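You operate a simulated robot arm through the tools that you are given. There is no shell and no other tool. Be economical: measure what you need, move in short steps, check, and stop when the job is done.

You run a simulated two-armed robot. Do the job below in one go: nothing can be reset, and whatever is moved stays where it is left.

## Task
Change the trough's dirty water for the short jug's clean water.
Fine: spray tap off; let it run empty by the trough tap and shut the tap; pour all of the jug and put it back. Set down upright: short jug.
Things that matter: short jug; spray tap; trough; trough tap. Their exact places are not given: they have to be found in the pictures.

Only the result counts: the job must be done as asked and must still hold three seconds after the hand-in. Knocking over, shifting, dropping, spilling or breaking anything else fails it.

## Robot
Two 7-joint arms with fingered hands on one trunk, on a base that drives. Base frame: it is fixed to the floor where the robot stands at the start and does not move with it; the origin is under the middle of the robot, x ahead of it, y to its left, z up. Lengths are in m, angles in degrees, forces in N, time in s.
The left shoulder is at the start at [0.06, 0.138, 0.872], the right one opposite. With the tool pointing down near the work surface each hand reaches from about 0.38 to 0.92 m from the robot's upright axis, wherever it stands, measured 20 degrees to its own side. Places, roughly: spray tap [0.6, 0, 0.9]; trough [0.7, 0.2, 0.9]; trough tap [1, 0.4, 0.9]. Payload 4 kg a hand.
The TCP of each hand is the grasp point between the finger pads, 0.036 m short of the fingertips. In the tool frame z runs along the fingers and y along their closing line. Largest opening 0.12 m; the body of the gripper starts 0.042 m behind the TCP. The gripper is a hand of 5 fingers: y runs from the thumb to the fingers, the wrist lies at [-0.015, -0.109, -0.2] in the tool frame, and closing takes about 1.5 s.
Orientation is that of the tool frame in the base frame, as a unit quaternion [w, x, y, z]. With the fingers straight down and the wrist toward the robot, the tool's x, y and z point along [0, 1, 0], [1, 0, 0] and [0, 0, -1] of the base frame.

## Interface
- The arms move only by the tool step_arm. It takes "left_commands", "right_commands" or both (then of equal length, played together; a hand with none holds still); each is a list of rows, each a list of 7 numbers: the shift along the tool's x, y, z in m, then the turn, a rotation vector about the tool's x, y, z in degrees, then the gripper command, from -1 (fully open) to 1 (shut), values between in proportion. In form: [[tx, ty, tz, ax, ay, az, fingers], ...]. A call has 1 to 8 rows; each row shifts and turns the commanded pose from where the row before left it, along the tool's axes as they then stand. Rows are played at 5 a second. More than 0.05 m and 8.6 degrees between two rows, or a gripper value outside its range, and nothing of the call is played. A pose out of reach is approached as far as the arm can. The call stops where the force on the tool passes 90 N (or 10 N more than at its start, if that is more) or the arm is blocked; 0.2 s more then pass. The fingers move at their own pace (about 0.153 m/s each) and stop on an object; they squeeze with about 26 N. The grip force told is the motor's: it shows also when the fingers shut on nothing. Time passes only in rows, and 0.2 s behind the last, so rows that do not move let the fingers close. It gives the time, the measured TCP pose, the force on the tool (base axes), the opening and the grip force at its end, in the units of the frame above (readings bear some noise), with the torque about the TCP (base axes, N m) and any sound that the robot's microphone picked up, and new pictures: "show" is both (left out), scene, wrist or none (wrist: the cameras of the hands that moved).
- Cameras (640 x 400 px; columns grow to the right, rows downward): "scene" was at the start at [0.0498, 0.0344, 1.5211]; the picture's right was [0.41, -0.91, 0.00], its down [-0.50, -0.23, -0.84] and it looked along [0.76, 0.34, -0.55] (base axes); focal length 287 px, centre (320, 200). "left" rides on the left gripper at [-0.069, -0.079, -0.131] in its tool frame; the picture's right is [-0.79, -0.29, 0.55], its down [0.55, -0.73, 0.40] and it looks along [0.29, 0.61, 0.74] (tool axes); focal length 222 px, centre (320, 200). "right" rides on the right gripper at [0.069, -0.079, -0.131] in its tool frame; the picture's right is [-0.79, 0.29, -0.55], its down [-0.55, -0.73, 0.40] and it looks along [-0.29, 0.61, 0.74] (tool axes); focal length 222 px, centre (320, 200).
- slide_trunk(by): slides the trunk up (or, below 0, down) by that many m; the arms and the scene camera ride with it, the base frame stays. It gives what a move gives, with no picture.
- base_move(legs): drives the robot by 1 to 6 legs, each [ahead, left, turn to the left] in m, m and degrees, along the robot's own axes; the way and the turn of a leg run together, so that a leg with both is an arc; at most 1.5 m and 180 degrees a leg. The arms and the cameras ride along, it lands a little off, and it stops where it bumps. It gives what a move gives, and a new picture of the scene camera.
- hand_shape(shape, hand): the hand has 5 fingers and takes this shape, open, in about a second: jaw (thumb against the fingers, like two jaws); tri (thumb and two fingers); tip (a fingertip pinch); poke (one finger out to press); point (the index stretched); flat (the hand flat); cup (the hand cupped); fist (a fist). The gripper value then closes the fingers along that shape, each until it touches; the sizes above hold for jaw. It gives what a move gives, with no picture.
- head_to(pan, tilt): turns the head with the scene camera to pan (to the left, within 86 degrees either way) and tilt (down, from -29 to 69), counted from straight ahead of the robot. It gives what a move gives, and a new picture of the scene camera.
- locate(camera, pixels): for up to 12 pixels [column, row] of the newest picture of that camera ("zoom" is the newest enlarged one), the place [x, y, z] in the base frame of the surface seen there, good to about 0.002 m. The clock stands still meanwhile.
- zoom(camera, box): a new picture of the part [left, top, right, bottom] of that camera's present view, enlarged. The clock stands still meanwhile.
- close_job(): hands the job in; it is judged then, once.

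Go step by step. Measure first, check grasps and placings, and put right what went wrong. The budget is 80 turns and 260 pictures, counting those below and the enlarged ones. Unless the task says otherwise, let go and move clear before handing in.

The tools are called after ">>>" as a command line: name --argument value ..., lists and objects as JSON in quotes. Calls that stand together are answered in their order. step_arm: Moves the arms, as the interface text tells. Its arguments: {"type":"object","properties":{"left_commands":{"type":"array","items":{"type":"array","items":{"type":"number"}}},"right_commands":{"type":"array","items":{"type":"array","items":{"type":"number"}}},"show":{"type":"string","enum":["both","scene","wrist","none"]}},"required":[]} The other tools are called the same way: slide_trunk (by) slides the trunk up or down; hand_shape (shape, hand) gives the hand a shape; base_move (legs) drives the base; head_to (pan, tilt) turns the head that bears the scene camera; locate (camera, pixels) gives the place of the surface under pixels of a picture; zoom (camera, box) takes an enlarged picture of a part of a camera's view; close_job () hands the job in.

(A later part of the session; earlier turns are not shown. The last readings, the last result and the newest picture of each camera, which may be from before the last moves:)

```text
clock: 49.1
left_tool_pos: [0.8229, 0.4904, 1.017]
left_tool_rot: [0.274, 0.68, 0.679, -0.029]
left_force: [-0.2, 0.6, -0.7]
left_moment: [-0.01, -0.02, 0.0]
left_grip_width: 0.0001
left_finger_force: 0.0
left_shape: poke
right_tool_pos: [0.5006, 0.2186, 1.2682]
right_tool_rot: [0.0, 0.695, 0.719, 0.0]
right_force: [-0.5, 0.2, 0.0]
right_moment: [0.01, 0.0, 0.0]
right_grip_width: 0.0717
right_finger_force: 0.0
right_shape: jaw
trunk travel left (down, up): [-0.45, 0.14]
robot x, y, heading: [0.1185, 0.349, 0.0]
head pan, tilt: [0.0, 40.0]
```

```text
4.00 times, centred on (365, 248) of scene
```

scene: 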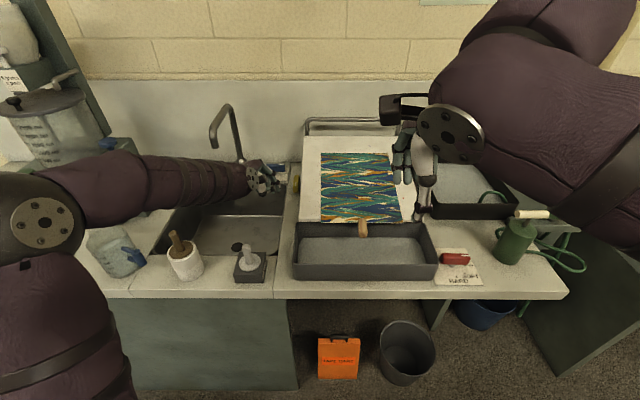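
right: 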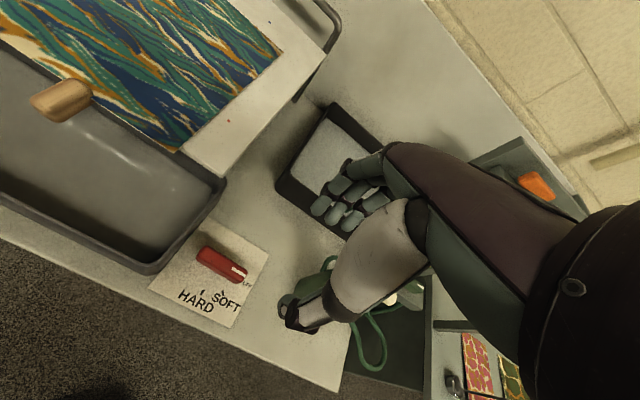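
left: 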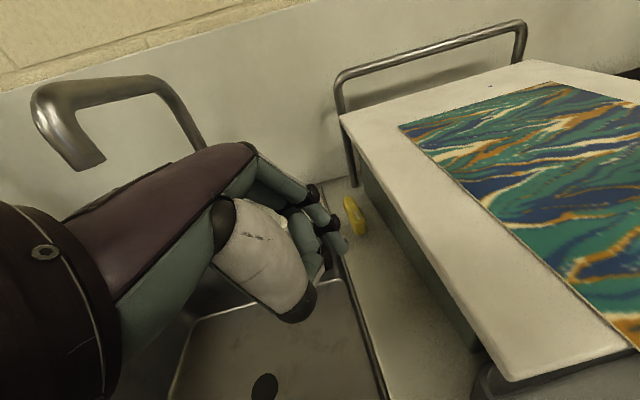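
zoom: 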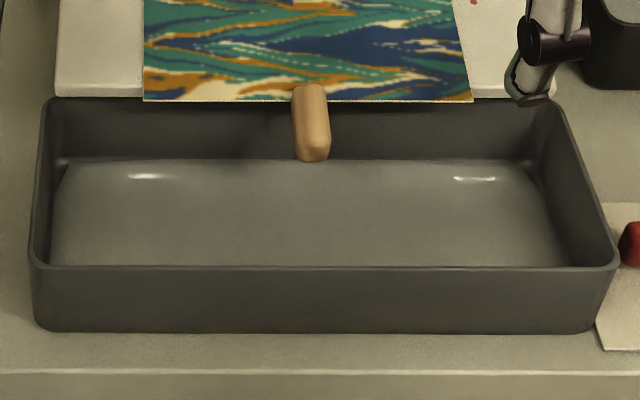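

Level 0.891, near the floor. Wait a little more.

>>> step_arm --left_commands '[[0, 0, 0, 0, 0, 0, -1], [0, 0, 0, 0, 0, 0, -1], [0, 0, 0, 0, 0, 0, -1], [0, 0, 0, 0, 0, 0, -1], [0, 0, 0, 0, 0, 0, -1], [0, 0, 0, 0, 0, 0, -1], [0, 0, 0, 0, 0, 0, -1], [0, 0, 0, 0, 0, 0, -1]]' --show "none"

>>> step_arm --left_commands '[[0, 0, 0, 0, 0, 0, -1], [0, 0, 0, 0, 0, 0, -1], [0, 0, 0, 0, 0, 0, -1], [0, 0, 0, 0, 0, 0, -1], [0, 0, 0, 0, 0, 0, -1], [0, 0, 0, 0, 0, 0, -1], [0, 0, 0, 0, 0, 0, -1], [0, 0, 0, 0, 0, 0, -1]]' --show "none"

>>> step_arm --left_commands '[[0, 0, 0, 0, 0, 0, -1], [0, 0, 0, 0, 0, 0, -1], [0, 0, 0, 0, 0, 0, -1], [0, 0, 0, 0, 0, 0, -1], [0, 0, 0, 0, 0, 0, -1], [0, 0, 0, 0, 0, 0, -1], [0, 0, 0, 0, 0, 0, -1], [0, 0, 0, 0, 0, 0, -1]]' --show "scene"

>>> locate --camera "scene" --pixels '[[340, 250], [400, 250], [320, 262], [420, 262], [310, 250], [365, 262]]'

>>> zoom --camera "scene" --box '[285, 210, 445, 285]'

```text
clock: 50.9
left_tool_pos: [0.8223, 0.4898, 1.0164]
left_tool_rot: [0.273, 0.681, 0.679, -0.029]
left_force: [0.2, -0.4, -0.1]
left_moment: [0.01, 0.03, 0.04]
left_grip_width: 0.0
left_finger_force: 0.0
left_shape: poke
right_tool_pos: [0.5002, 0.2189, 1.2677]
right_tool_rot: [0.0, 0.694, 0.72, 0.0]
right_force: [0.8, 0.3, -0.1]
right_moment: [0.01, 0.0, 0.0]
right_grip_width: 0.0717
right_finger_force: 0.0
right_shape: jaw
trunk travel left (down, up): [-0.45, 0.14]
robot x, y, heading: [0.1222, 0.3516, -0.1]
head pan, tilt: [0.0, 40.0]
```

```text
clock: 52.7
left_tool_pos: [0.8228, 0.4907, 1.0162]
left_tool_rot: [0.274, 0.68, 0.679, -0.028]
left_force: [-0.4, -0.1, -0.2]
left_moment: [0.0, 0.01, 0.03]
left_grip_width: 0.0
left_finger_force: 0.1
left_shape: poke
right_tool_pos: [0.5006, 0.2172, 1.2682]
right_tool_rot: [0.0, 0.695, 0.719, -0.001]
right_force: [0.5, 0.2, -0.6]
right_moment: [-0.01, -0.03, 0.01]
right_grip_width: 0.072
right_finger_force: 0.1
right_shape: jaw
trunk travel left (down, up): [-0.45, 0.14]
robot x, y, heading: [0.1167, 0.352, -0.3]
head pan, tilt: [0.0, 40.0]
```

```text
clock: 54.5
left_tool_pos: [0.823, 0.4904, 1.017]
left_tool_rot: [0.273, 0.681, 0.679, -0.029]
left_force: [0.2, 0.1, 0.2]
left_moment: [0.02, 0.01, -0.01]
left_grip_width: 0.0
left_finger_force: 0.0
left_shape: poke
right_tool_pos: [0.5002, 0.2179, 1.2677]
right_tool_rot: [0.0, 0.695, 0.719, -0.001]
right_force: [0.4, 0.7, -0.4]
right_moment: [0.0, -0.01, 0.01]
right_grip_width: 0.0718
right_finger_force: 0.0
right_shape: jaw
trunk travel left (down, up): [-0.45, 0.14]
robot x, y, heading: [0.1219, 0.3494, 0.0]
head pan, tilt: [0.0, 40.0]
```

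scene: 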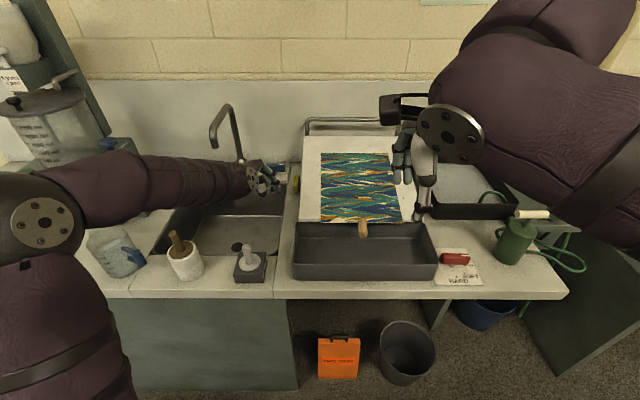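

```text
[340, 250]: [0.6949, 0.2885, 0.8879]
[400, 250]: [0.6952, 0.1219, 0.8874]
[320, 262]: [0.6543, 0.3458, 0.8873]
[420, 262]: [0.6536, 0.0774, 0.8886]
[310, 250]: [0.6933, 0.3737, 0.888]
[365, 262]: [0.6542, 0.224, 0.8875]
```

```text
4.00 times, centred on (365, 248) of scene
```

zoom: 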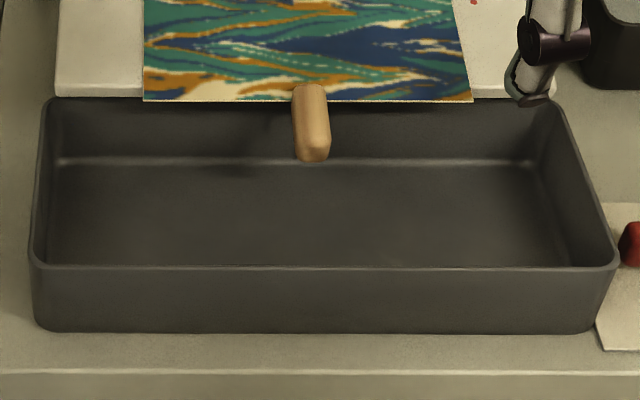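

The trough is empty (dark floor at 0.888). Now I bring the finger left of the handle's front end.

>>> step_arm --left_commands '[[-0.001, 0.0351, 0.0142, 0, 0, 0, -1], [-0.001, 0.0351, 0.0142, 0, 0, 0, -1], [-0.001, 0.0351, 0.0142, 0, 0, 0, -1], [0.0124, -0.0101, 0.0258, 0, 0, 0, -1], [0.0124, -0.0101, 0.0258, 0, 0, 0, -1], [0.0124, -0.0101, 0.0258, 0, 0, 0, -1], [0, 0, 0, 0, 0, 0, -1]]' --show "wrist"

>>> zoom --camera "left" --box '[260, 140, 460, 320]'

>>> locate --camera "left" --pixels '[[341, 249], [335, 228]]'

```text
clock: 56.1
left_tool_pos: [0.9365, 0.4764, 0.9265]
left_tool_rot: [0.274, 0.681, 0.679, -0.028]
left_force: [-0.5, -0.3, -0.1]
left_moment: [-0.01, -0.04, 0.01]
left_grip_width: 0.0001
left_finger_force: 0.0
left_shape: poke
right_tool_pos: [0.5009, 0.2173, 1.2681]
right_tool_rot: [0.0, 0.695, 0.719, 0.0]
right_force: [-0.6, 0.4, -0.3]
right_moment: [0.01, 0.04, -0.02]
right_grip_width: 0.0717
right_finger_force: 0.0
right_shape: jaw
trunk travel left (down, up): [-0.45, 0.14]
robot x, y, heading: [0.1154, 0.3491, -0.0]
head pan, tilt: [0.0, 40.0]
```

left: 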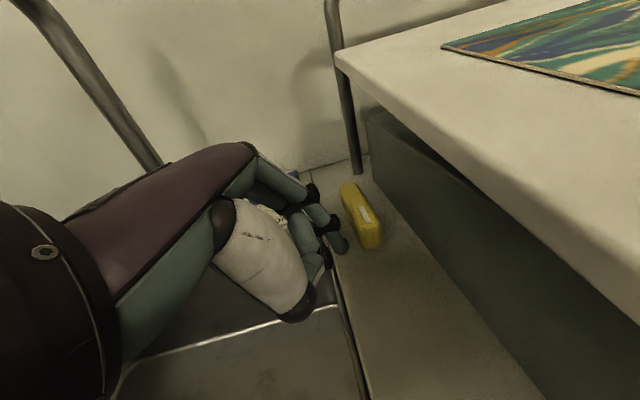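

```text
2.22 times, centred on (360, 230) of left
```

zoom: 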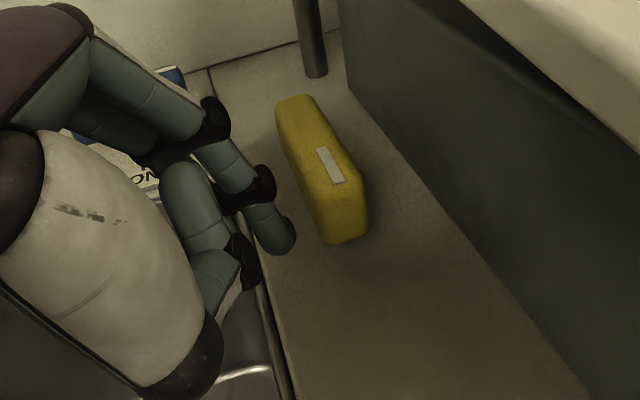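

```text
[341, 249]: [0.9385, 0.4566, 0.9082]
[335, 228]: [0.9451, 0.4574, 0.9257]
```

>>> step_arm --left_commands '[[-0.0091, 0.0007, 0.0041, 0, 0, 0, -1], [-0.0091, 0.0007, 0.0041, 0, 0, 0, -1], [-0.0091, 0.0007, 0.0041, 0, 0, 0, -1], [-0.0091, 0.0007, 0.0041, 0, 0, 0, -1], [0, 0, 0, 0, 0, 0, -1]]' --show "wrist"

>>> zoom --camera "left" --box '[260, 140, 460, 320]'

```text
clock: 57.3
left_tool_pos: [0.9407, 0.4434, 0.9283]
left_tool_rot: [0.274, 0.679, 0.68, -0.028]
left_force: [-13.0, 19.5, 1.4]
left_moment: [0.06, -0.02, 0.4]
left_grip_width: 0.0001
left_finger_force: 0.1
left_shape: poke
right_tool_pos: [0.4994, 0.2214, 1.2696]
right_tool_rot: [0.001, 0.694, 0.72, 0.0]
right_force: [-0.7, 0.0, -0.3]
right_moment: [-0.01, 0.0, -0.02]
right_grip_width: 0.0717
right_finger_force: 0.1
right_shape: jaw
trunk travel left (down, up): [-0.45, 0.14]
robot x, y, heading: [0.1161, 0.3527, 0.2]
head pan, tilt: [0.0, 40.0]
```

left: 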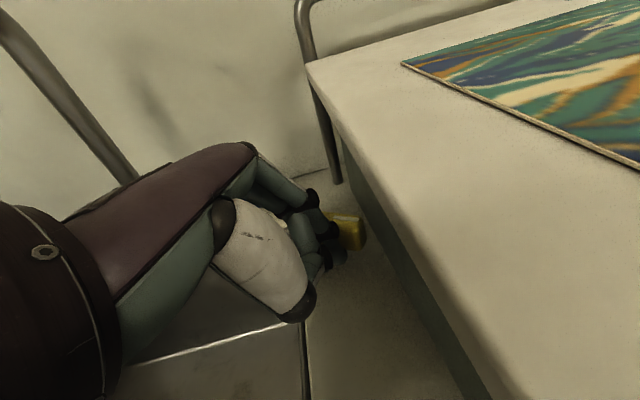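

```text
2.22 times, centred on (360, 230) of left
```

zoom: 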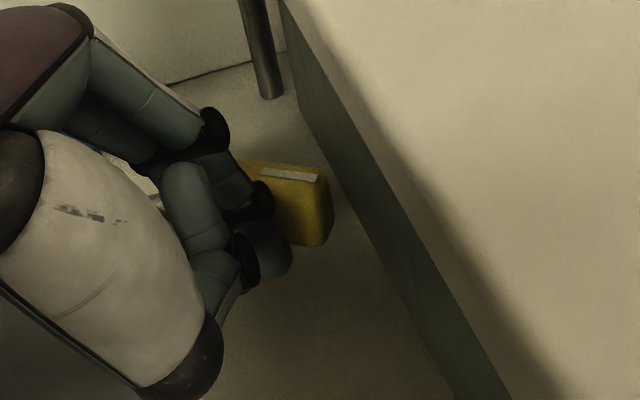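

The handle has about 25° left. I slide the finger right along it and push its right end forward.

>>> step_arm --left_commands '[[0, -0.0047, -0.0016, 0, 0, 0, -1], [-0.0103, -0.0046, 0.0031, 0, 0, 0, -1], [-0.0103, 0, 0.0042, 0, 0, 0, -1], [0.0007, 0.0094, 0.0033, 0, 0, 0, -1], [0.0007, 0.0094, 0.0033, 0, 0, 0, -1], [0, 0, 0, 0, 0, 0, -1]]' --show "wrist"

>>> zoom --camera "left" --box '[260, 140, 460, 320]'

```text
clock: 58.7
left_tool_pos: [0.9502, 0.4105, 0.9338]
left_tool_rot: [0.275, 0.682, 0.677, -0.028]
left_force: [-37.6, -6.8, 17.2]
left_moment: [-0.08, 0.01, 0.04]
left_grip_width: 0.0
left_finger_force: 0.0
left_shape: poke
right_tool_pos: [0.4937, 0.2167, 1.2695]
right_tool_rot: [0.001, 0.695, 0.719, 0.002]
right_force: [0.1, 0.4, 0.3]
right_moment: [0.0, -0.03, -0.01]
right_grip_width: 0.0719
right_finger_force: 0.1
right_shape: jaw
trunk travel left (down, up): [-0.45, 0.14]
robot x, y, heading: [0.1186, 0.3493, 0.1]
head pan, tilt: [0.0, 40.0]
```

left: 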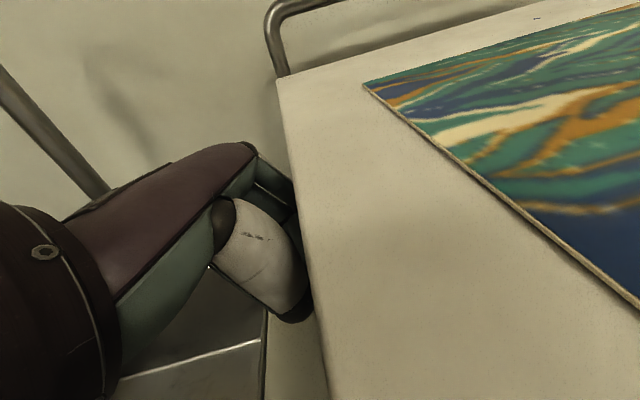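

```text
2.22 times, centred on (360, 230) of left
```

zoom: 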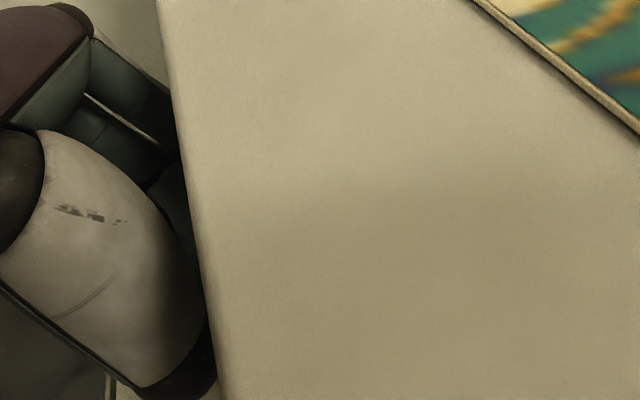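

37 N against +x: it is likely at its stop. Back off to the left and look.

>>> step_arm --left_commands '[[0, -0.0141, -0.005, 0, 0, 0, -1], [0.018, -0.005, -0.008, 0, 0, 0, -1], [0.027, -0.003, -0.012, 0, 0, 0, -1], [0.027, -0.003, -0.02, 0, 0, 0, -1], [0, 0, -0.03, 0, 0, 0, -1], [0, -0.02, -0.03, 0, 0, 0, -1], [0, 0, 0, 0, 0, 0, -1]]' --show "both"

>>> zoom --camera "left" --box '[290, 140, 410, 250]'

>>> zoom --camera "scene" --box '[220, 130, 340, 220]'

```text
clock: 60.3
left_tool_pos: [0.8828, 0.521, 0.9727]
left_tool_rot: [0.274, 0.681, 0.679, -0.029]
left_force: [-0.5, -0.7, -0.8]
left_moment: [-0.05, 0.01, -0.01]
left_grip_width: 0.0
left_finger_force: 0.0
left_shape: poke
right_tool_pos: [0.5019, 0.2186, 1.2673]
right_tool_rot: [0.0, 0.695, 0.719, 0.0]
right_force: [0.3, -0.7, 0.6]
right_moment: [-0.01, 0.02, 0.0]
right_grip_width: 0.0717
right_finger_force: 0.2
right_shape: jaw
trunk travel left (down, up): [-0.45, 0.14]
robot x, y, heading: [0.1139, 0.3486, -0.0]
head pan, tilt: [0.0, 40.0]
```

scene: 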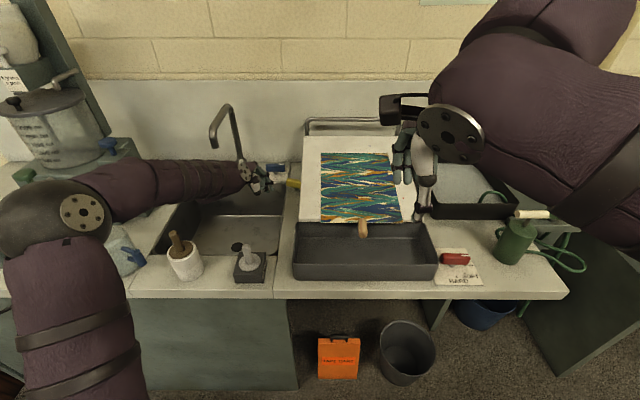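
left: 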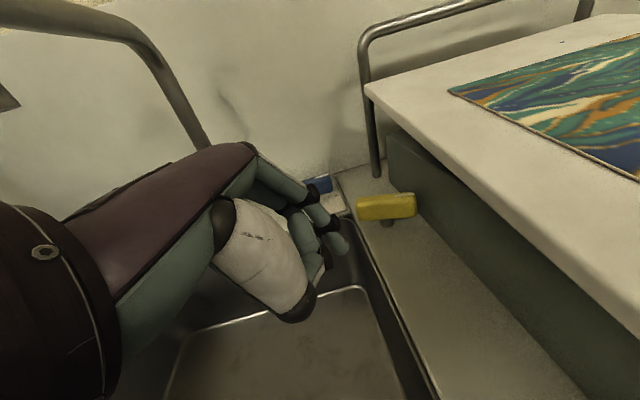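

```text
3.64 times, centred on (350, 195) of left
```

zoom: 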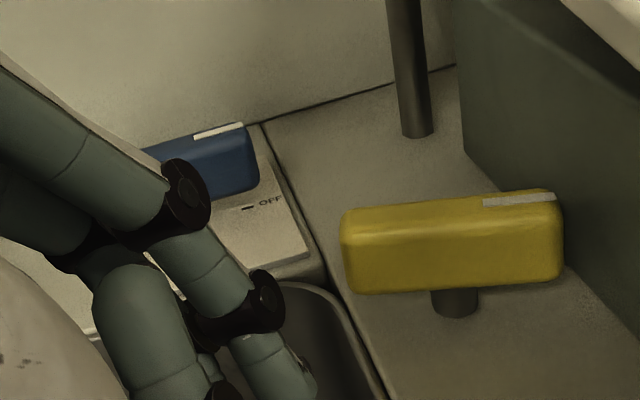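

```text
4.44 times, centred on (280, 175) of scene
```

zoom: 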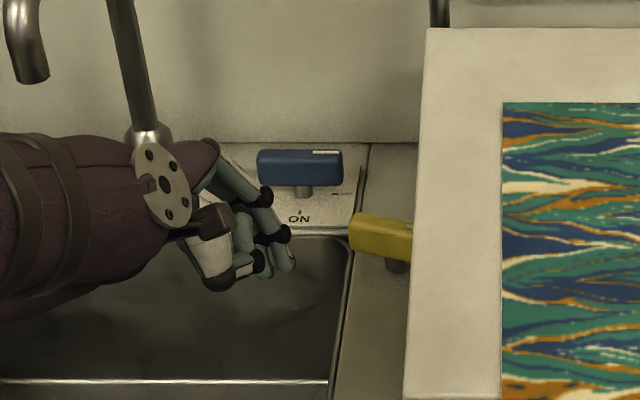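

>>> locate --camera "left" --pixels '[[358, 201], [364, 199], [385, 197], [400, 196], [412, 195], [362, 215], [385, 214], [408, 212]]'

```text
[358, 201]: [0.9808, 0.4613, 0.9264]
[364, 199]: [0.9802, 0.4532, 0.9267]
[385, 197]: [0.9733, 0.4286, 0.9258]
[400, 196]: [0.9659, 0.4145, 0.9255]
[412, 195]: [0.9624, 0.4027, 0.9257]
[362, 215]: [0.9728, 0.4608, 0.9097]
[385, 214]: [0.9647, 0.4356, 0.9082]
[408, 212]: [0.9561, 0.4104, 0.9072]
```

The handle is still ~18° short of closed (slope along the bar). I'll hook the finger behind its left end and pull it toward the robot.

>>> step_arm --left_commands '[[0, 0, -0.012, 0, 0, 0, -1], [-0.0109, 0.0371, 0.0198, 0, 0, 0, -1], [-0.0109, 0.0371, 0.0198, 0, 0, 0, -1], [-0.0109, 0.0371, 0.0198, 0, 0, 0, -1], [0, 0, 0, 0, 0, 0, -1]]' --show "both"

>>> zoom --camera "left" --box '[260, 140, 460, 320]'

>>> locate --camera "left" --pixels '[[341, 249], [335, 228]]'

```text
clock: 61.5
left_tool_pos: [1.0015, 0.4809, 0.9832]
left_tool_rot: [0.274, 0.681, 0.679, -0.028]
left_force: [-0.1, -0.2, 0.8]
left_moment: [-0.01, -0.04, 0.02]
left_grip_width: 0.0
left_finger_force: 0.1
left_shape: poke
right_tool_pos: [0.4992, 0.2184, 1.2675]
right_tool_rot: [0.0, 0.695, 0.719, 0.0]
right_force: [1.0, -0.4, 0.2]
right_moment: [-0.01, 0.02, 0.03]
right_grip_width: 0.0719
right_finger_force: 0.0
right_shape: jaw
trunk travel left (down, up): [-0.45, 0.14]
robot x, y, heading: [0.1194, 0.3488, -0.1]
head pan, tilt: [0.0, 40.0]
```

scene: 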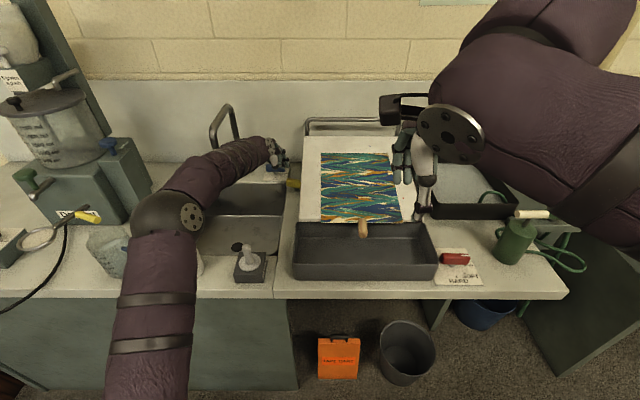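
left: 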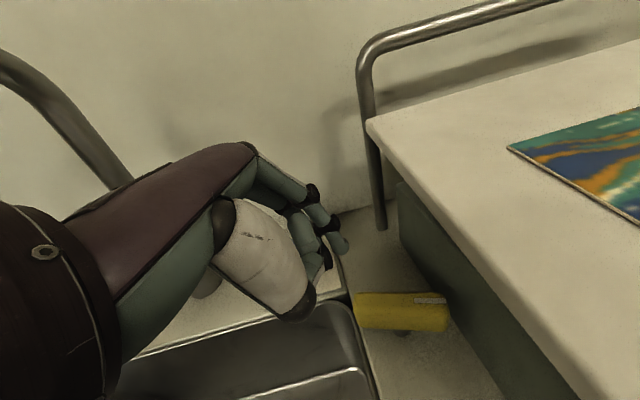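

```text
2.22 times, centred on (360, 230) of left
```

zoom: 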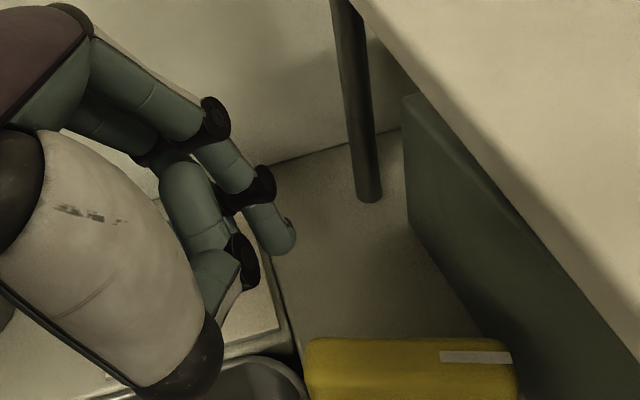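

```text
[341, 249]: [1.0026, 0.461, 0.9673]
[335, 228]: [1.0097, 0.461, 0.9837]
```

>>> locate --camera "left" --pixels '[[298, 312], [312, 298], [328, 262], [305, 280], [318, 262]]'

```text
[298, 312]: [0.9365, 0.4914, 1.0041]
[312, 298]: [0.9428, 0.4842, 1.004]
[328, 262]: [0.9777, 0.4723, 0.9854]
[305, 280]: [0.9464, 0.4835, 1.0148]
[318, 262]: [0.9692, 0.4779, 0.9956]
```

>>> step_arm --left_commands '[[0.0062, -0.0079, 0.021, 0, 0, 0, -1], [0.0062, -0.0079, 0.021, 0, 0, 0, -1], [-0.0006, -0.0075, -0.0027, 0, 0, 0, -1], [-0.0006, -0.0075, -0.0027, 0, 0, 0, -1], [0, 0, 0, 0, 0, 0, -1]]' --show "wrist"

>>> zoom --camera "left" --box '[260, 160, 460, 340]'

```text
clock: 62.7
left_tool_pos: [0.9848, 0.4746, 0.9377]
left_tool_rot: [0.274, 0.68, 0.679, -0.029]
left_force: [2.5, 1.5, 0.9]
left_moment: [0.02, -0.08, 0.06]
left_grip_width: 0.0
left_finger_force: 0.2
left_shape: poke
right_tool_pos: [0.5001, 0.2177, 1.2674]
right_tool_rot: [0.0, 0.694, 0.72, 0.0]
right_force: [0.1, 0.1, 0.2]
right_moment: [0.02, 0.05, -0.01]
right_grip_width: 0.0716
right_finger_force: 0.0
right_shape: jaw
trunk travel left (down, up): [-0.45, 0.14]
robot x, y, heading: [0.1197, 0.3501, 0.0]
head pan, tilt: [0.0, 40.0]
```

left: 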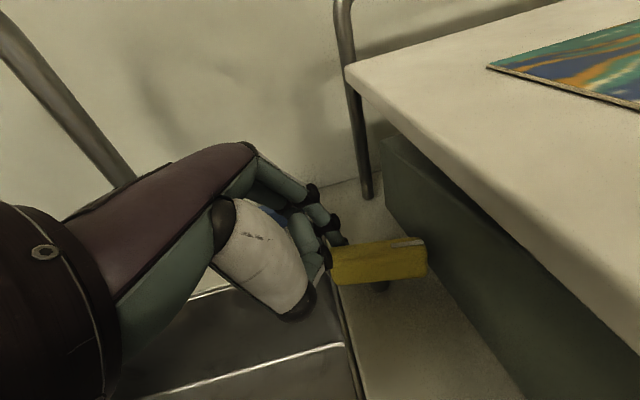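

```text
2.22 times, centred on (360, 250) of left
```

zoom: 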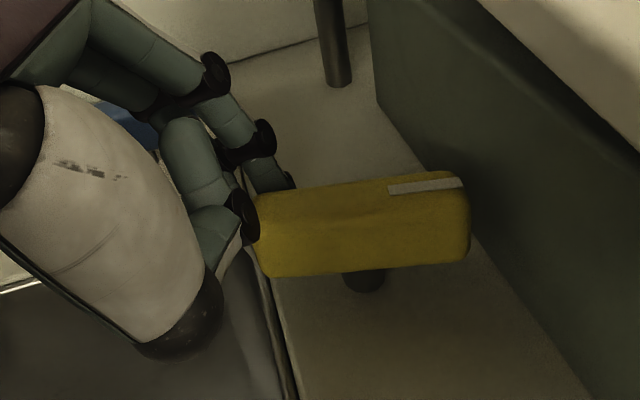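

Contact is beginning; I keep pulling toward the robot in small steps.

>>> step_arm --left_commands '[[-0.0006, -0.0065, -0.0024, 0, 0, 0, -1], [-0.0006, -0.0065, -0.0024, 0, 0, 0, -1], [-0.0003, -0.0038, -0.0014, 0, 0, 0, -1], [0, 0, 0, 0, 0, 0, -1]]' --show "wrist"

>>> locate --camera "left" --pixels '[[335, 250], [350, 248], [370, 245], [390, 243], [410, 241], [345, 265], [370, 263], [400, 260]]'

>>> zoom --camera "left" --box '[260, 160, 460, 340]'

```text
clock: 63.7
left_tool_pos: [0.9716, 0.4771, 0.9386]
left_tool_rot: [0.276, 0.679, 0.68, -0.026]
left_force: [40.0, 8.3, -1.5]
left_moment: [0.31, -0.86, 0.85]
left_grip_width: 0.0
left_finger_force: 0.1
left_shape: poke
right_tool_pos: [0.5059, 0.2184, 1.2665]
right_tool_rot: [-0.001, 0.695, 0.719, -0.001]
right_force: [0.2, 0.4, 0.2]
right_moment: [0.03, -0.01, 0.0]
right_grip_width: 0.0717
right_finger_force: 0.1
right_shape: jaw
trunk travel left (down, up): [-0.45, 0.14]
robot x, y, heading: [0.1202, 0.3489, -0.1]
head pan, tilt: [0.0, 40.0]
```

left: 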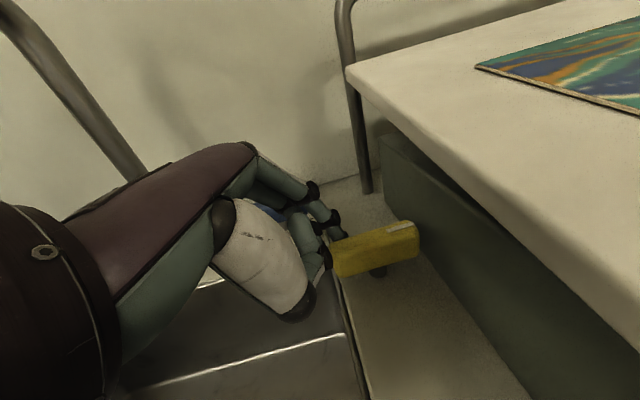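

```text
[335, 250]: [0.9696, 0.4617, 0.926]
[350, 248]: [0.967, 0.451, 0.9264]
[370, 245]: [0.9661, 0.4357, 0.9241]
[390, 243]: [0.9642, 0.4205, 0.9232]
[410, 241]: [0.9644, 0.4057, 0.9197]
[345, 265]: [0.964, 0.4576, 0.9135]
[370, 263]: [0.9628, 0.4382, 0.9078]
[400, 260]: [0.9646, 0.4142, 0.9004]
```

```text
2.22 times, centred on (360, 250) of left
```

zoom: 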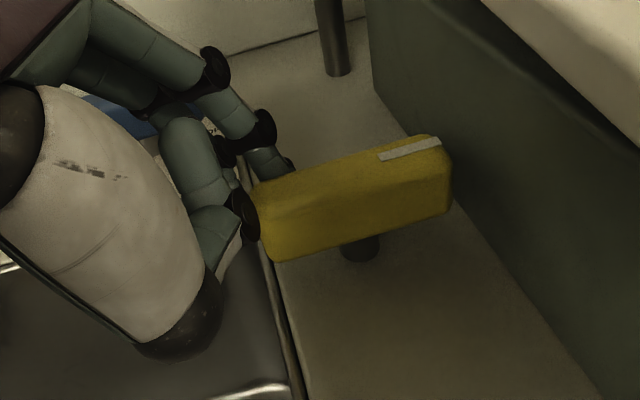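

The bar's face is now at constant x≈0.964, as at the start, and 40 N shows the stop: closed. Back off and retreat.

>>> step_arm --left_commands '[[0.001, 0.0113, 0.004, 0, 0, 0, -1], [-0.0123, 0.01, -0.0255, 0, 0, 0, -1], [-0.0123, 0.01, -0.0255, 0, 0, 0, -1], [-0.0123, 0.01, -0.0255, 0, 0, 0, -1], [-0.0123, -0.02, -0.0355, 0, 0, 0, -1], [-0.0123, -0.02, -0.0355, 0, 0, 0, -1], [0, -0.035, -0.025, 0, 0, 0, -1], [0, -0.035, -0.025, 0, 0, 0, -1]]' --show "wrist"

>>> locate --camera "left" --pixels '[[341, 249], [335, 228]]'

```text
clock: 65.5
left_tool_pos: [0.8322, 0.4932, 1.106]
left_tool_rot: [0.273, 0.681, 0.679, -0.028]
left_force: [0.3, 0.6, 0.1]
left_moment: [0.0, 0.0, -0.02]
left_grip_width: 0.0001
left_finger_force: 0.1
left_shape: poke
right_tool_pos: [0.5, 0.2181, 1.2691]
right_tool_rot: [0.001, 0.695, 0.719, 0.0]
right_force: [0.1, -0.7, 0.3]
right_moment: [0.01, 0.0, -0.03]
right_grip_width: 0.0718
right_finger_force: 0.0
right_shape: jaw
trunk travel left (down, up): [-0.45, 0.14]
robot x, y, heading: [0.1138, 0.3526, -0.0]
head pan, tilt: [0.0, 40.0]
```

left: 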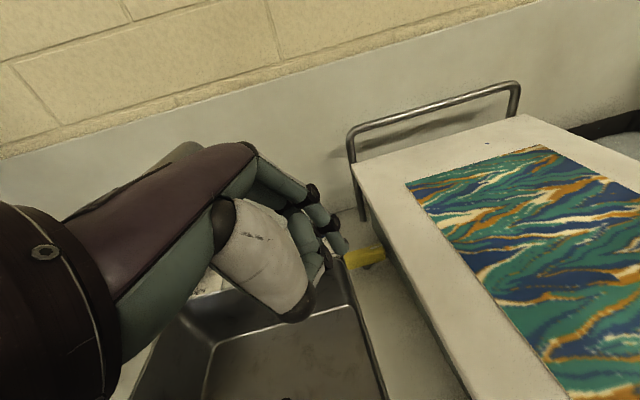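

```text
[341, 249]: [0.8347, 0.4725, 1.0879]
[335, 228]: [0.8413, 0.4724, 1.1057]
```

The left hand is clear. I retract it, restoring its orientation and jaw shape, and look at the jug.

>>> step_arm --left_commands '[[0, -0.02, -0.03, 0, 6, 0, -1], [0, -0.03, -0.03, 0, 6, 0, -1], [0, -0.035, -0.03, 7, 0, 0, -1], [0, -0.045, -0.01, 7, 0, 0, -1], [0, -0.045, -0.01, 6, 6, 0, -1], [0, -0.045, -0.01, 0, 6, 0, -1], [-0.01, -0.045, -0.01, 0, 0, 0, -1], [-0.01, -0.045, -0.01, 0, 0, 0, -1]]' --show "none"

>>> hand_shape --hand "left" --shape "jaw"

>>> head_to --pan 40 --tilt 42

>>> zoom --camera "scene" --box '[220, 100, 480, 300]'

```text
clock: 67.3
left_tool_pos: [0.4979, 0.5007, 1.1884]
left_tool_rot: [0.01, 0.707, 0.707, -0.016]
left_force: [-0.5, -0.1, 0.2]
left_moment: [0.02, 0.01, -0.01]
left_grip_width: 0.0
left_finger_force: 0.1
left_shape: poke
right_tool_pos: [0.4999, 0.218, 1.2694]
right_tool_rot: [0.0, 0.694, 0.72, 0.001]
right_force: [0.1, -0.5, -0.7]
right_moment: [0.03, 0.0, -0.01]
right_grip_width: 0.0718
right_finger_force: 0.0
right_shape: jaw
trunk travel left (down, up): [-0.45, 0.14]
robot x, y, heading: [0.1171, 0.3517, 0.1]
head pan, tilt: [0.0, 40.0]
```

```text
clock: 68.2
left_tool_pos: [0.4983, 0.4991, 1.1885]
left_tool_rot: [0.009, 0.709, 0.705, -0.014]
left_force: [-0.4, 0.1, 0.5]
left_moment: [0.04, 0.01, -0.01]
left_grip_width: 0.1198
left_finger_force: 0.1
left_shape: jaw
right_tool_pos: [0.501, 0.2174, 1.2679]
right_tool_rot: [0.0, 0.695, 0.719, 0.0]
right_force: [0.9, 0.7, 0.1]
right_moment: [-0.01, -0.02, 0.0]
right_grip_width: 0.0717
right_finger_force: 0.1
right_shape: jaw
trunk travel left (down, up): [-0.45, 0.14]
robot x, y, heading: [0.1182, 0.3441, 0.2]
head pan, tilt: [0.0, 40.0]
```

```text
clock: 69.3
left_tool_pos: [0.499, 0.4988, 1.1895]
left_tool_rot: [0.008, 0.709, 0.706, -0.014]
left_force: [-0.7, -0.1, 0.7]
left_moment: [0.01, 0.0, -0.03]
left_grip_width: 0.12
left_finger_force: 0.1
left_shape: jaw
right_tool_pos: [0.4997, 0.2179, 1.2675]
right_tool_rot: [0.0, 0.694, 0.72, 0.0]
right_force: [0.4, -0.3, -0.2]
right_moment: [-0.01, 0.01, 0.01]
right_grip_width: 0.0716
right_finger_force: 0.0
right_shape: jaw
trunk travel left (down, up): [-0.45, 0.14]
robot x, y, heading: [0.1205, 0.3462, 0.2]
head pan, tilt: [40.0, 42.0]
```

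scene: 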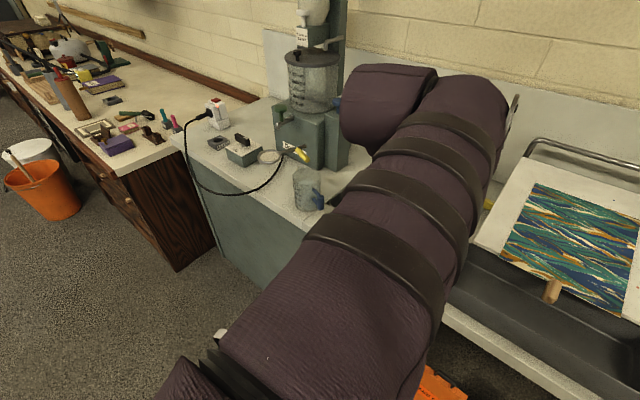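

```text
2.00 times, centred on (350, 200) of scene
```

zoom: 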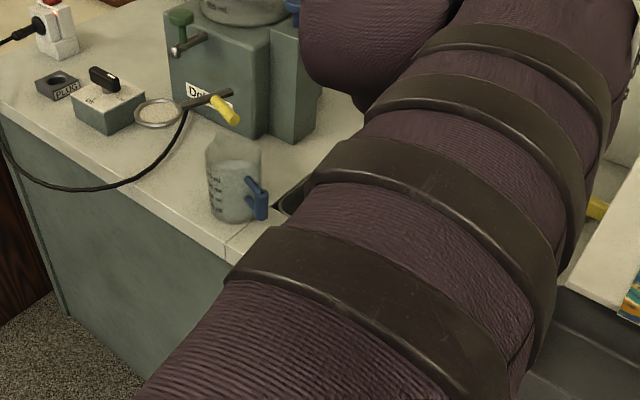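

>>> zoom --camera "scene" --box '[280, 150, 350, 220]'

>>> locate --camera "scene" --pixels '[[305, 180], [310, 200], [295, 170], [318, 192], [321, 205], [316, 195], [308, 210], [315, 170], [296, 195], [304, 166], [286, 150], [302, 152]]'

```text
5.71 times, centred on (315, 185) of scene
```

zoom: 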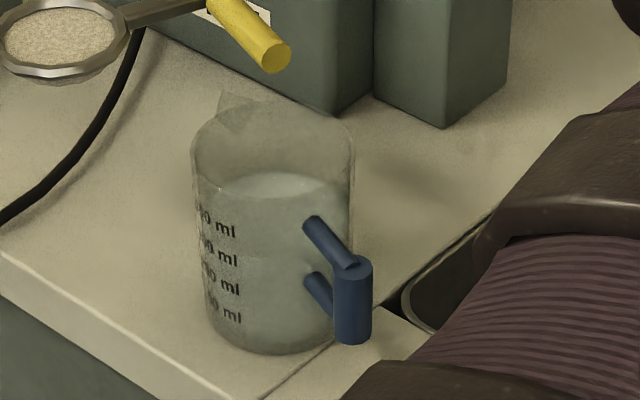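

```text
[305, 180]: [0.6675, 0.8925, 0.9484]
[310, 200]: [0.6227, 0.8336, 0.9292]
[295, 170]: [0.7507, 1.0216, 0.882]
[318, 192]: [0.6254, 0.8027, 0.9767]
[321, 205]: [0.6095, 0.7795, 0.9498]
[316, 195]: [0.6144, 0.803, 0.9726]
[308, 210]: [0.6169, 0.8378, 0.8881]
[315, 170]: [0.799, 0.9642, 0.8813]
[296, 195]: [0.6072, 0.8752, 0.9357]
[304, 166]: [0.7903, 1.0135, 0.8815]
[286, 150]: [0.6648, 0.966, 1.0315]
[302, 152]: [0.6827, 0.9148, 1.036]
```

>>> locate --camera "zoom" --pixels '[[352, 266], [352, 300], [352, 335], [335, 255], [315, 225], [270, 190], [235, 250], [290, 300], [270, 335], [265, 300], [215, 300], [335, 260]]'

>>> locate --camera "zoom" --pixels '[[222, 100], [197, 160], [350, 150], [345, 135], [205, 130], [270, 140], [230, 140], [300, 120], [335, 200], [210, 330], [340, 150], [245, 345]]'

```text
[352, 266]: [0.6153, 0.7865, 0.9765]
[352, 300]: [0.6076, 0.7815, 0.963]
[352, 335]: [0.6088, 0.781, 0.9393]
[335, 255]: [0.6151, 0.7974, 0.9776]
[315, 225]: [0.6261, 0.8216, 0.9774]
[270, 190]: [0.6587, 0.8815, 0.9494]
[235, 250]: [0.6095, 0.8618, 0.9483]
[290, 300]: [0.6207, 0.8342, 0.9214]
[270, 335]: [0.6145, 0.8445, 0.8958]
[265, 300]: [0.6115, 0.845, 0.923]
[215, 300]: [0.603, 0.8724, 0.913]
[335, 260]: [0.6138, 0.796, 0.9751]
```

```text
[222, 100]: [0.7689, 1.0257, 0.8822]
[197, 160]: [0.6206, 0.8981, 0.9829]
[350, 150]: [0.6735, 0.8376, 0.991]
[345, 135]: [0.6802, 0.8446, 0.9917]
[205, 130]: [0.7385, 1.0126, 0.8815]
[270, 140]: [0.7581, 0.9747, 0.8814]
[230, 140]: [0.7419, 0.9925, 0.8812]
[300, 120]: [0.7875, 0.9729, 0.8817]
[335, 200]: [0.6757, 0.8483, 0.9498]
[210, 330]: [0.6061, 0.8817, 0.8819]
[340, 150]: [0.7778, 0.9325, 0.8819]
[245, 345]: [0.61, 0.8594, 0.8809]
```

>>> locate --camera "zoom" --pixels '[[275, 58], [265, 40], [240, 20], [225, 5], [287, 50], [262, 65], [195, 5], [130, 20], [50, 50]]'

>>> zoom --camera "scene" --box '[230, 110, 330, 190]'

```text
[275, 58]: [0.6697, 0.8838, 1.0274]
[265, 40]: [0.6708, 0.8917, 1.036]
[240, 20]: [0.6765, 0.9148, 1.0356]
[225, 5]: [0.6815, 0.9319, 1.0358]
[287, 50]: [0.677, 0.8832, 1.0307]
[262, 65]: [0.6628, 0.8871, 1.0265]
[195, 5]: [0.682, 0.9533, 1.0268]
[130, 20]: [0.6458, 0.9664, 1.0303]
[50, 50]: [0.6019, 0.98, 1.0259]
```

```text
5.00 times, centred on (280, 150) of scene
```

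zoom: 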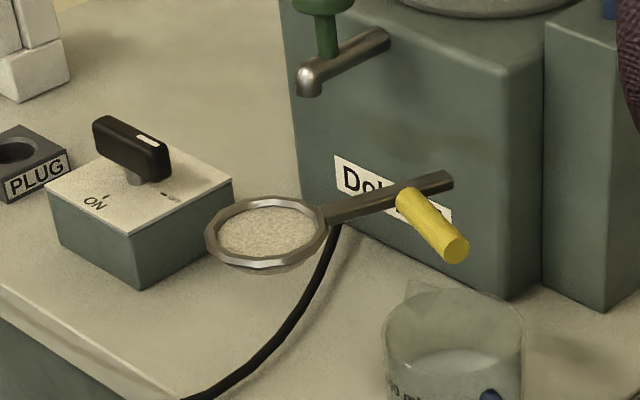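

The jug is at about [0.646,0.869], handle (vertical cylinder) at [0.614,0.788], z 0.93–0.977, spout opposite; a yellow sieve handle hangs over the jug at z≈1.03, so I'll pinch the jug's handle from above with the left hand.

>>> step_arm --left_commands '[[0.036, 0.014, 0.0, 0, 0, 0, -0.2], [0.036, 0.014, 0.0, 0, 0, 0, -0.2], [0.036, 0.014, 0.0, 0, 0, 0, -0.2], [0.036, 0.014, 0.0, 0, 0, 0, -0.2], [0.036, 0.014, 0.0, 0, 0, 0, -0.2], [0.036, 0.014, 0.0, 0, 0, 0, -0.2], [0.036, 0.014, 0.01, 0, 0, 0, -0.2], [0.036, 0.014, 0.01, 0, 0, 0, -0.2]]' --show "none"

>>> step_arm --left_commands '[[0, 0, 0, 0, 0, 7, -0.2], [0, 0, 0, 0, 0, 7, -0.2], [0, 0, 0, 0, 0, 7, -0.2], [0, 0, 0, 0, 0, 0, -0.2]]'

>>> zoom --camera "left" --box '[200, 130, 440, 330]'

```text
clock: 71.1
left_tool_pos: [0.6078, 0.787, 1.165]
left_tool_rot: [0.005, 0.707, 0.707, -0.006]
left_force: [0.1, 0.4, -0.2]
left_moment: [-0.02, -0.01, 0.01]
left_grip_width: 0.0725
left_finger_force: 0.0
left_shape: jaw
right_tool_pos: [0.5009, 0.2203, 1.2682]
right_tool_rot: [0.0, 0.695, 0.719, 0.0]
right_force: [0.0, -0.7, 0.8]
right_moment: [-0.03, -0.03, 0.0]
right_grip_width: 0.072
right_finger_force: 0.0
right_shape: jaw
trunk travel left (down, up): [-0.45, 0.14]
robot x, y, heading: [0.1168, 0.347, 0.0]
head pan, tilt: [40.0, 42.0]
```

```text
clock: 72.1
left_tool_pos: [0.6079, 0.7855, 1.165]
left_tool_rot: [0.006, 0.824, 0.566, -0.005]
left_force: [0.4, -0.7, -0.2]
left_moment: [0.02, 0.02, 0.01]
left_grip_width: 0.0725
left_finger_force: 0.1
left_shape: jaw
right_tool_pos: [0.4998, 0.2178, 1.2685]
right_tool_rot: [0.001, 0.695, 0.719, -0.001]
right_force: [0.8, 0.3, 0.4]
right_moment: [0.01, 0.0, -0.01]
right_grip_width: 0.0717
right_finger_force: 0.1
right_shape: jaw
trunk travel left (down, up): [-0.45, 0.14]
robot x, y, heading: [0.12, 0.3511, 0.1]
head pan, tilt: [40.0, 42.0]
```

scene: 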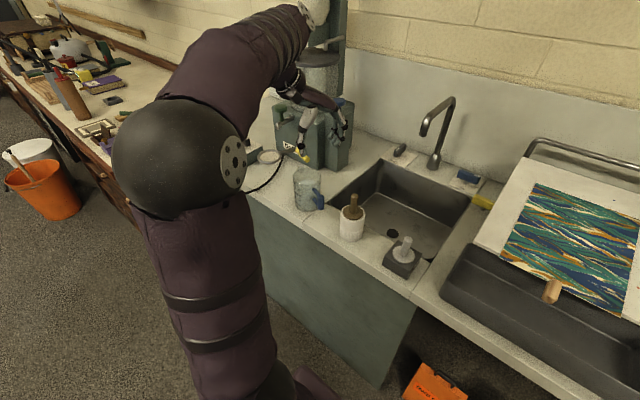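
left: 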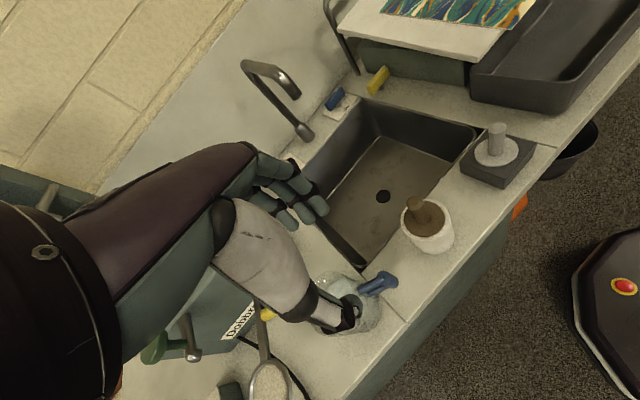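

```text
2.00 times, centred on (320, 230) of left
```

zoom: 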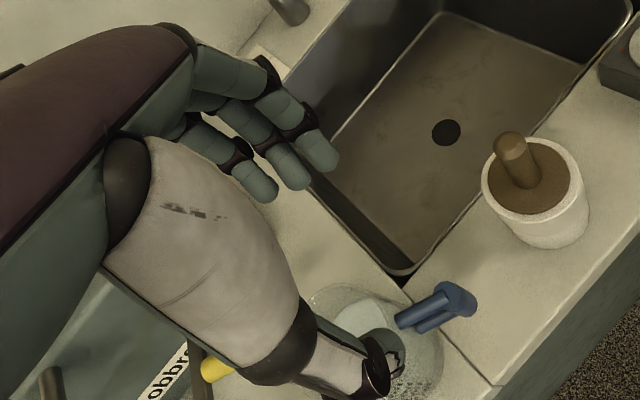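

>>> locate --camera "zoom" --pixels '[[458, 295], [468, 300], [445, 318], [405, 320], [420, 312], [320, 290], [400, 370], [435, 330], [345, 165], [320, 190]]'

>>> locate --camera "left" --pixels '[[345, 318], [355, 325], [265, 312], [415, 205], [430, 235], [405, 225]]'

```text
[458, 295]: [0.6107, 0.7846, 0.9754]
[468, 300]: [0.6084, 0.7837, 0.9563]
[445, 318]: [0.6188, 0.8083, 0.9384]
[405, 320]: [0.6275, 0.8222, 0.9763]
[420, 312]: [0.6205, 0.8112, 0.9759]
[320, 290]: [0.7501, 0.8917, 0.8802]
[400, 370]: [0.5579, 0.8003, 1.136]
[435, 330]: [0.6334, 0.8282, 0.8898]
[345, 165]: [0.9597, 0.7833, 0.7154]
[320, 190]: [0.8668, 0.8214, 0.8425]
```

```text
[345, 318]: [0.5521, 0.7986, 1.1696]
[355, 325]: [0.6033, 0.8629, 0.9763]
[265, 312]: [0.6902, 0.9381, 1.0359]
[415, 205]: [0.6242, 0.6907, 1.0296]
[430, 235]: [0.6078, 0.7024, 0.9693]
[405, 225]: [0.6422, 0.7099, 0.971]
```

>>> step_arm --left_commands '[[0.0015, 0.0035, 0.03, 0, 0, 3, -0.2], [0, 0, 0.035, 0, 0, 0, -0.2], [0, 0, 0.035, 0, 0, 0, -0.2], [0, 0, 0.035, 0, 0, 0, -0.2], [0, 0, 0.025, 0, 0, 0, -0.2], [0, 0, 0, 0, 0, 0, -0.2]]'

>>> zoom --camera "left" --box '[220, 150, 420, 330]'

>>> zoom --camera "scene" --box '[240, 90, 400, 260]'

```text
clock: 73.5
left_tool_pos: [0.613, 0.781, 1.0057]
left_tool_rot: [0.007, 0.839, 0.544, -0.005]
left_force: [-0.2, -1.0, 0.4]
left_moment: [-0.02, 0.01, 0.0]
left_grip_width: 0.0724
left_finger_force: 0.1
left_shape: jaw
right_tool_pos: [0.4996, 0.2177, 1.2673]
right_tool_rot: [0.0, 0.694, 0.72, 0.0]
right_force: [-0.6, 0.1, -0.1]
right_moment: [-0.01, -0.01, 0.01]
right_grip_width: 0.0716
right_finger_force: 0.2
right_shape: jaw
trunk travel left (down, up): [-0.45, 0.14]
robot x, y, heading: [0.1182, 0.3501, -0.0]
head pan, tilt: [40.0, 42.0]
```

scene: 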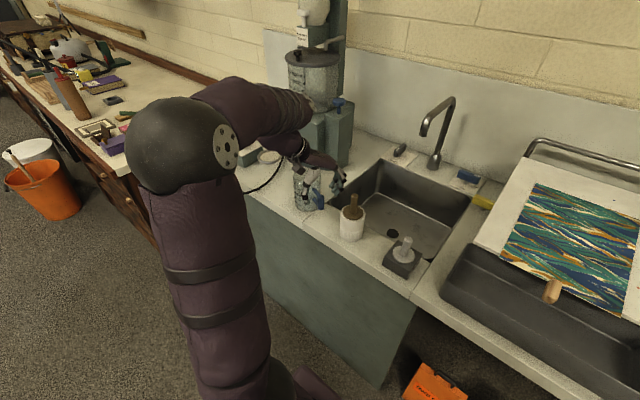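
left: 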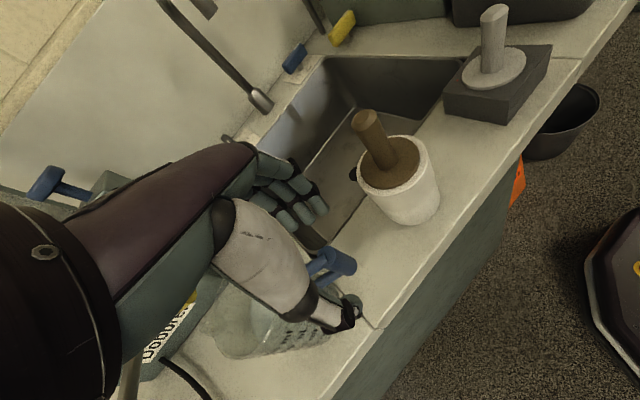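

```text
2.22 times, centred on (320, 240) of left
```

zoom: 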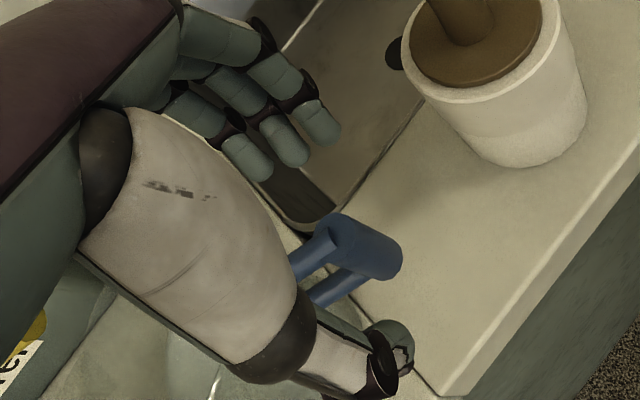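

```text
2.35 times, centred on (320, 175) of scene
```

zoom: 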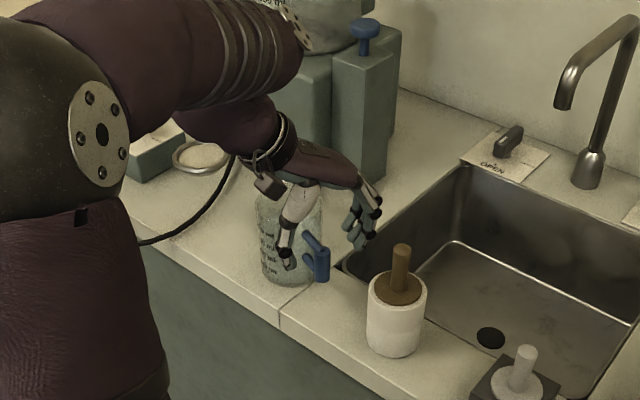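

Projection confirms the handle is centred under the TCP. Descend to z≈0.946 and close.

>>> step_arm --left_commands '[[0.004, 0, 0.02, 0, 0, 0, -0.2], [0, 0, 0.02, 0, 0, 0, -0.2], [0, 0, 0.02, 0, 0, 0, -0.2], [0, 0, 0, 0, 0, 0, 1], [0, 0, 0, 0, 0, 0, 1], [0, 0, 0, 0, 0, 0, 1], [0, 0, 0, 0, 0, 0, 1], [0, 0, 0, 0, 0, 0, 1]]'

>>> zoom --camera "left" --box '[220, 150, 420, 330]'

>>> zoom --camera "scene" --box '[260, 120, 380, 240]'

```text
clock: 75.3
left_tool_pos: [0.6137, 0.7861, 0.9462]
left_tool_rot: [0.007, 0.839, 0.545, -0.004]
left_force: [0.7, -0.5, 0.0]
left_moment: [-0.04, 0.01, -0.14]
left_grip_width: 0.0002
left_finger_force: 25.6
left_shape: jaw
right_tool_pos: [0.501, 0.2196, 1.2668]
right_tool_rot: [0.0, 0.694, 0.72, 0.0]
right_force: [0.1, 0.0, -0.1]
right_moment: [0.01, -0.02, -0.02]
right_grip_width: 0.0718
right_finger_force: 0.1
right_shape: jaw
trunk travel left (down, up): [-0.45, 0.14]
robot x, y, heading: [0.1125, 0.3494, -0.0]
head pan, tilt: [40.0, 42.0]
```

scene: 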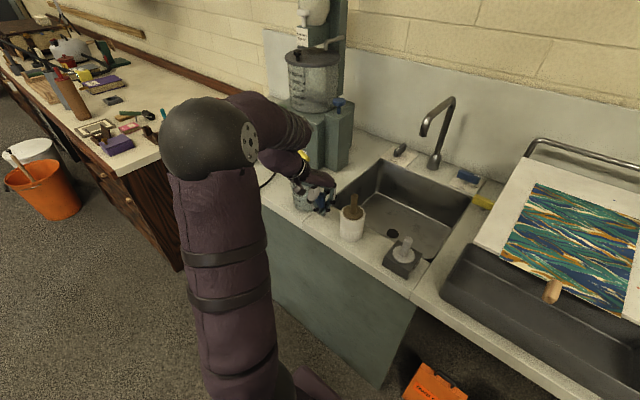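
left: 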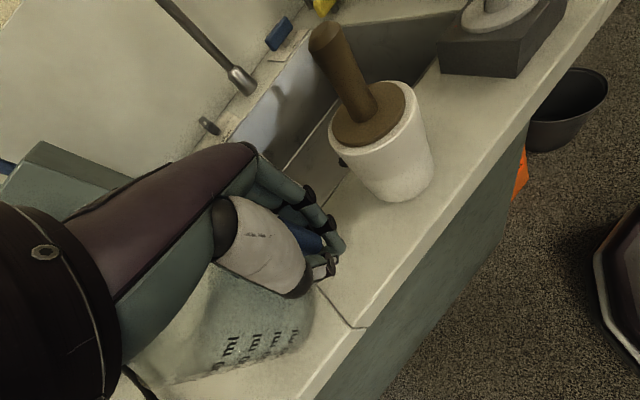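

```text
2.22 times, centred on (320, 240) of left
```

zoom: 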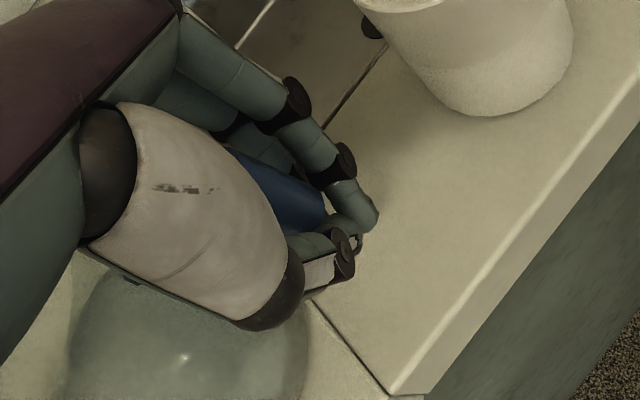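

```text
3.33 times, centred on (320, 180) of scene
```

zoom: 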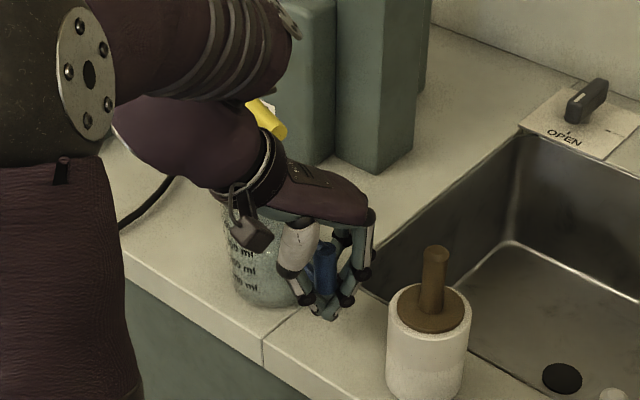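

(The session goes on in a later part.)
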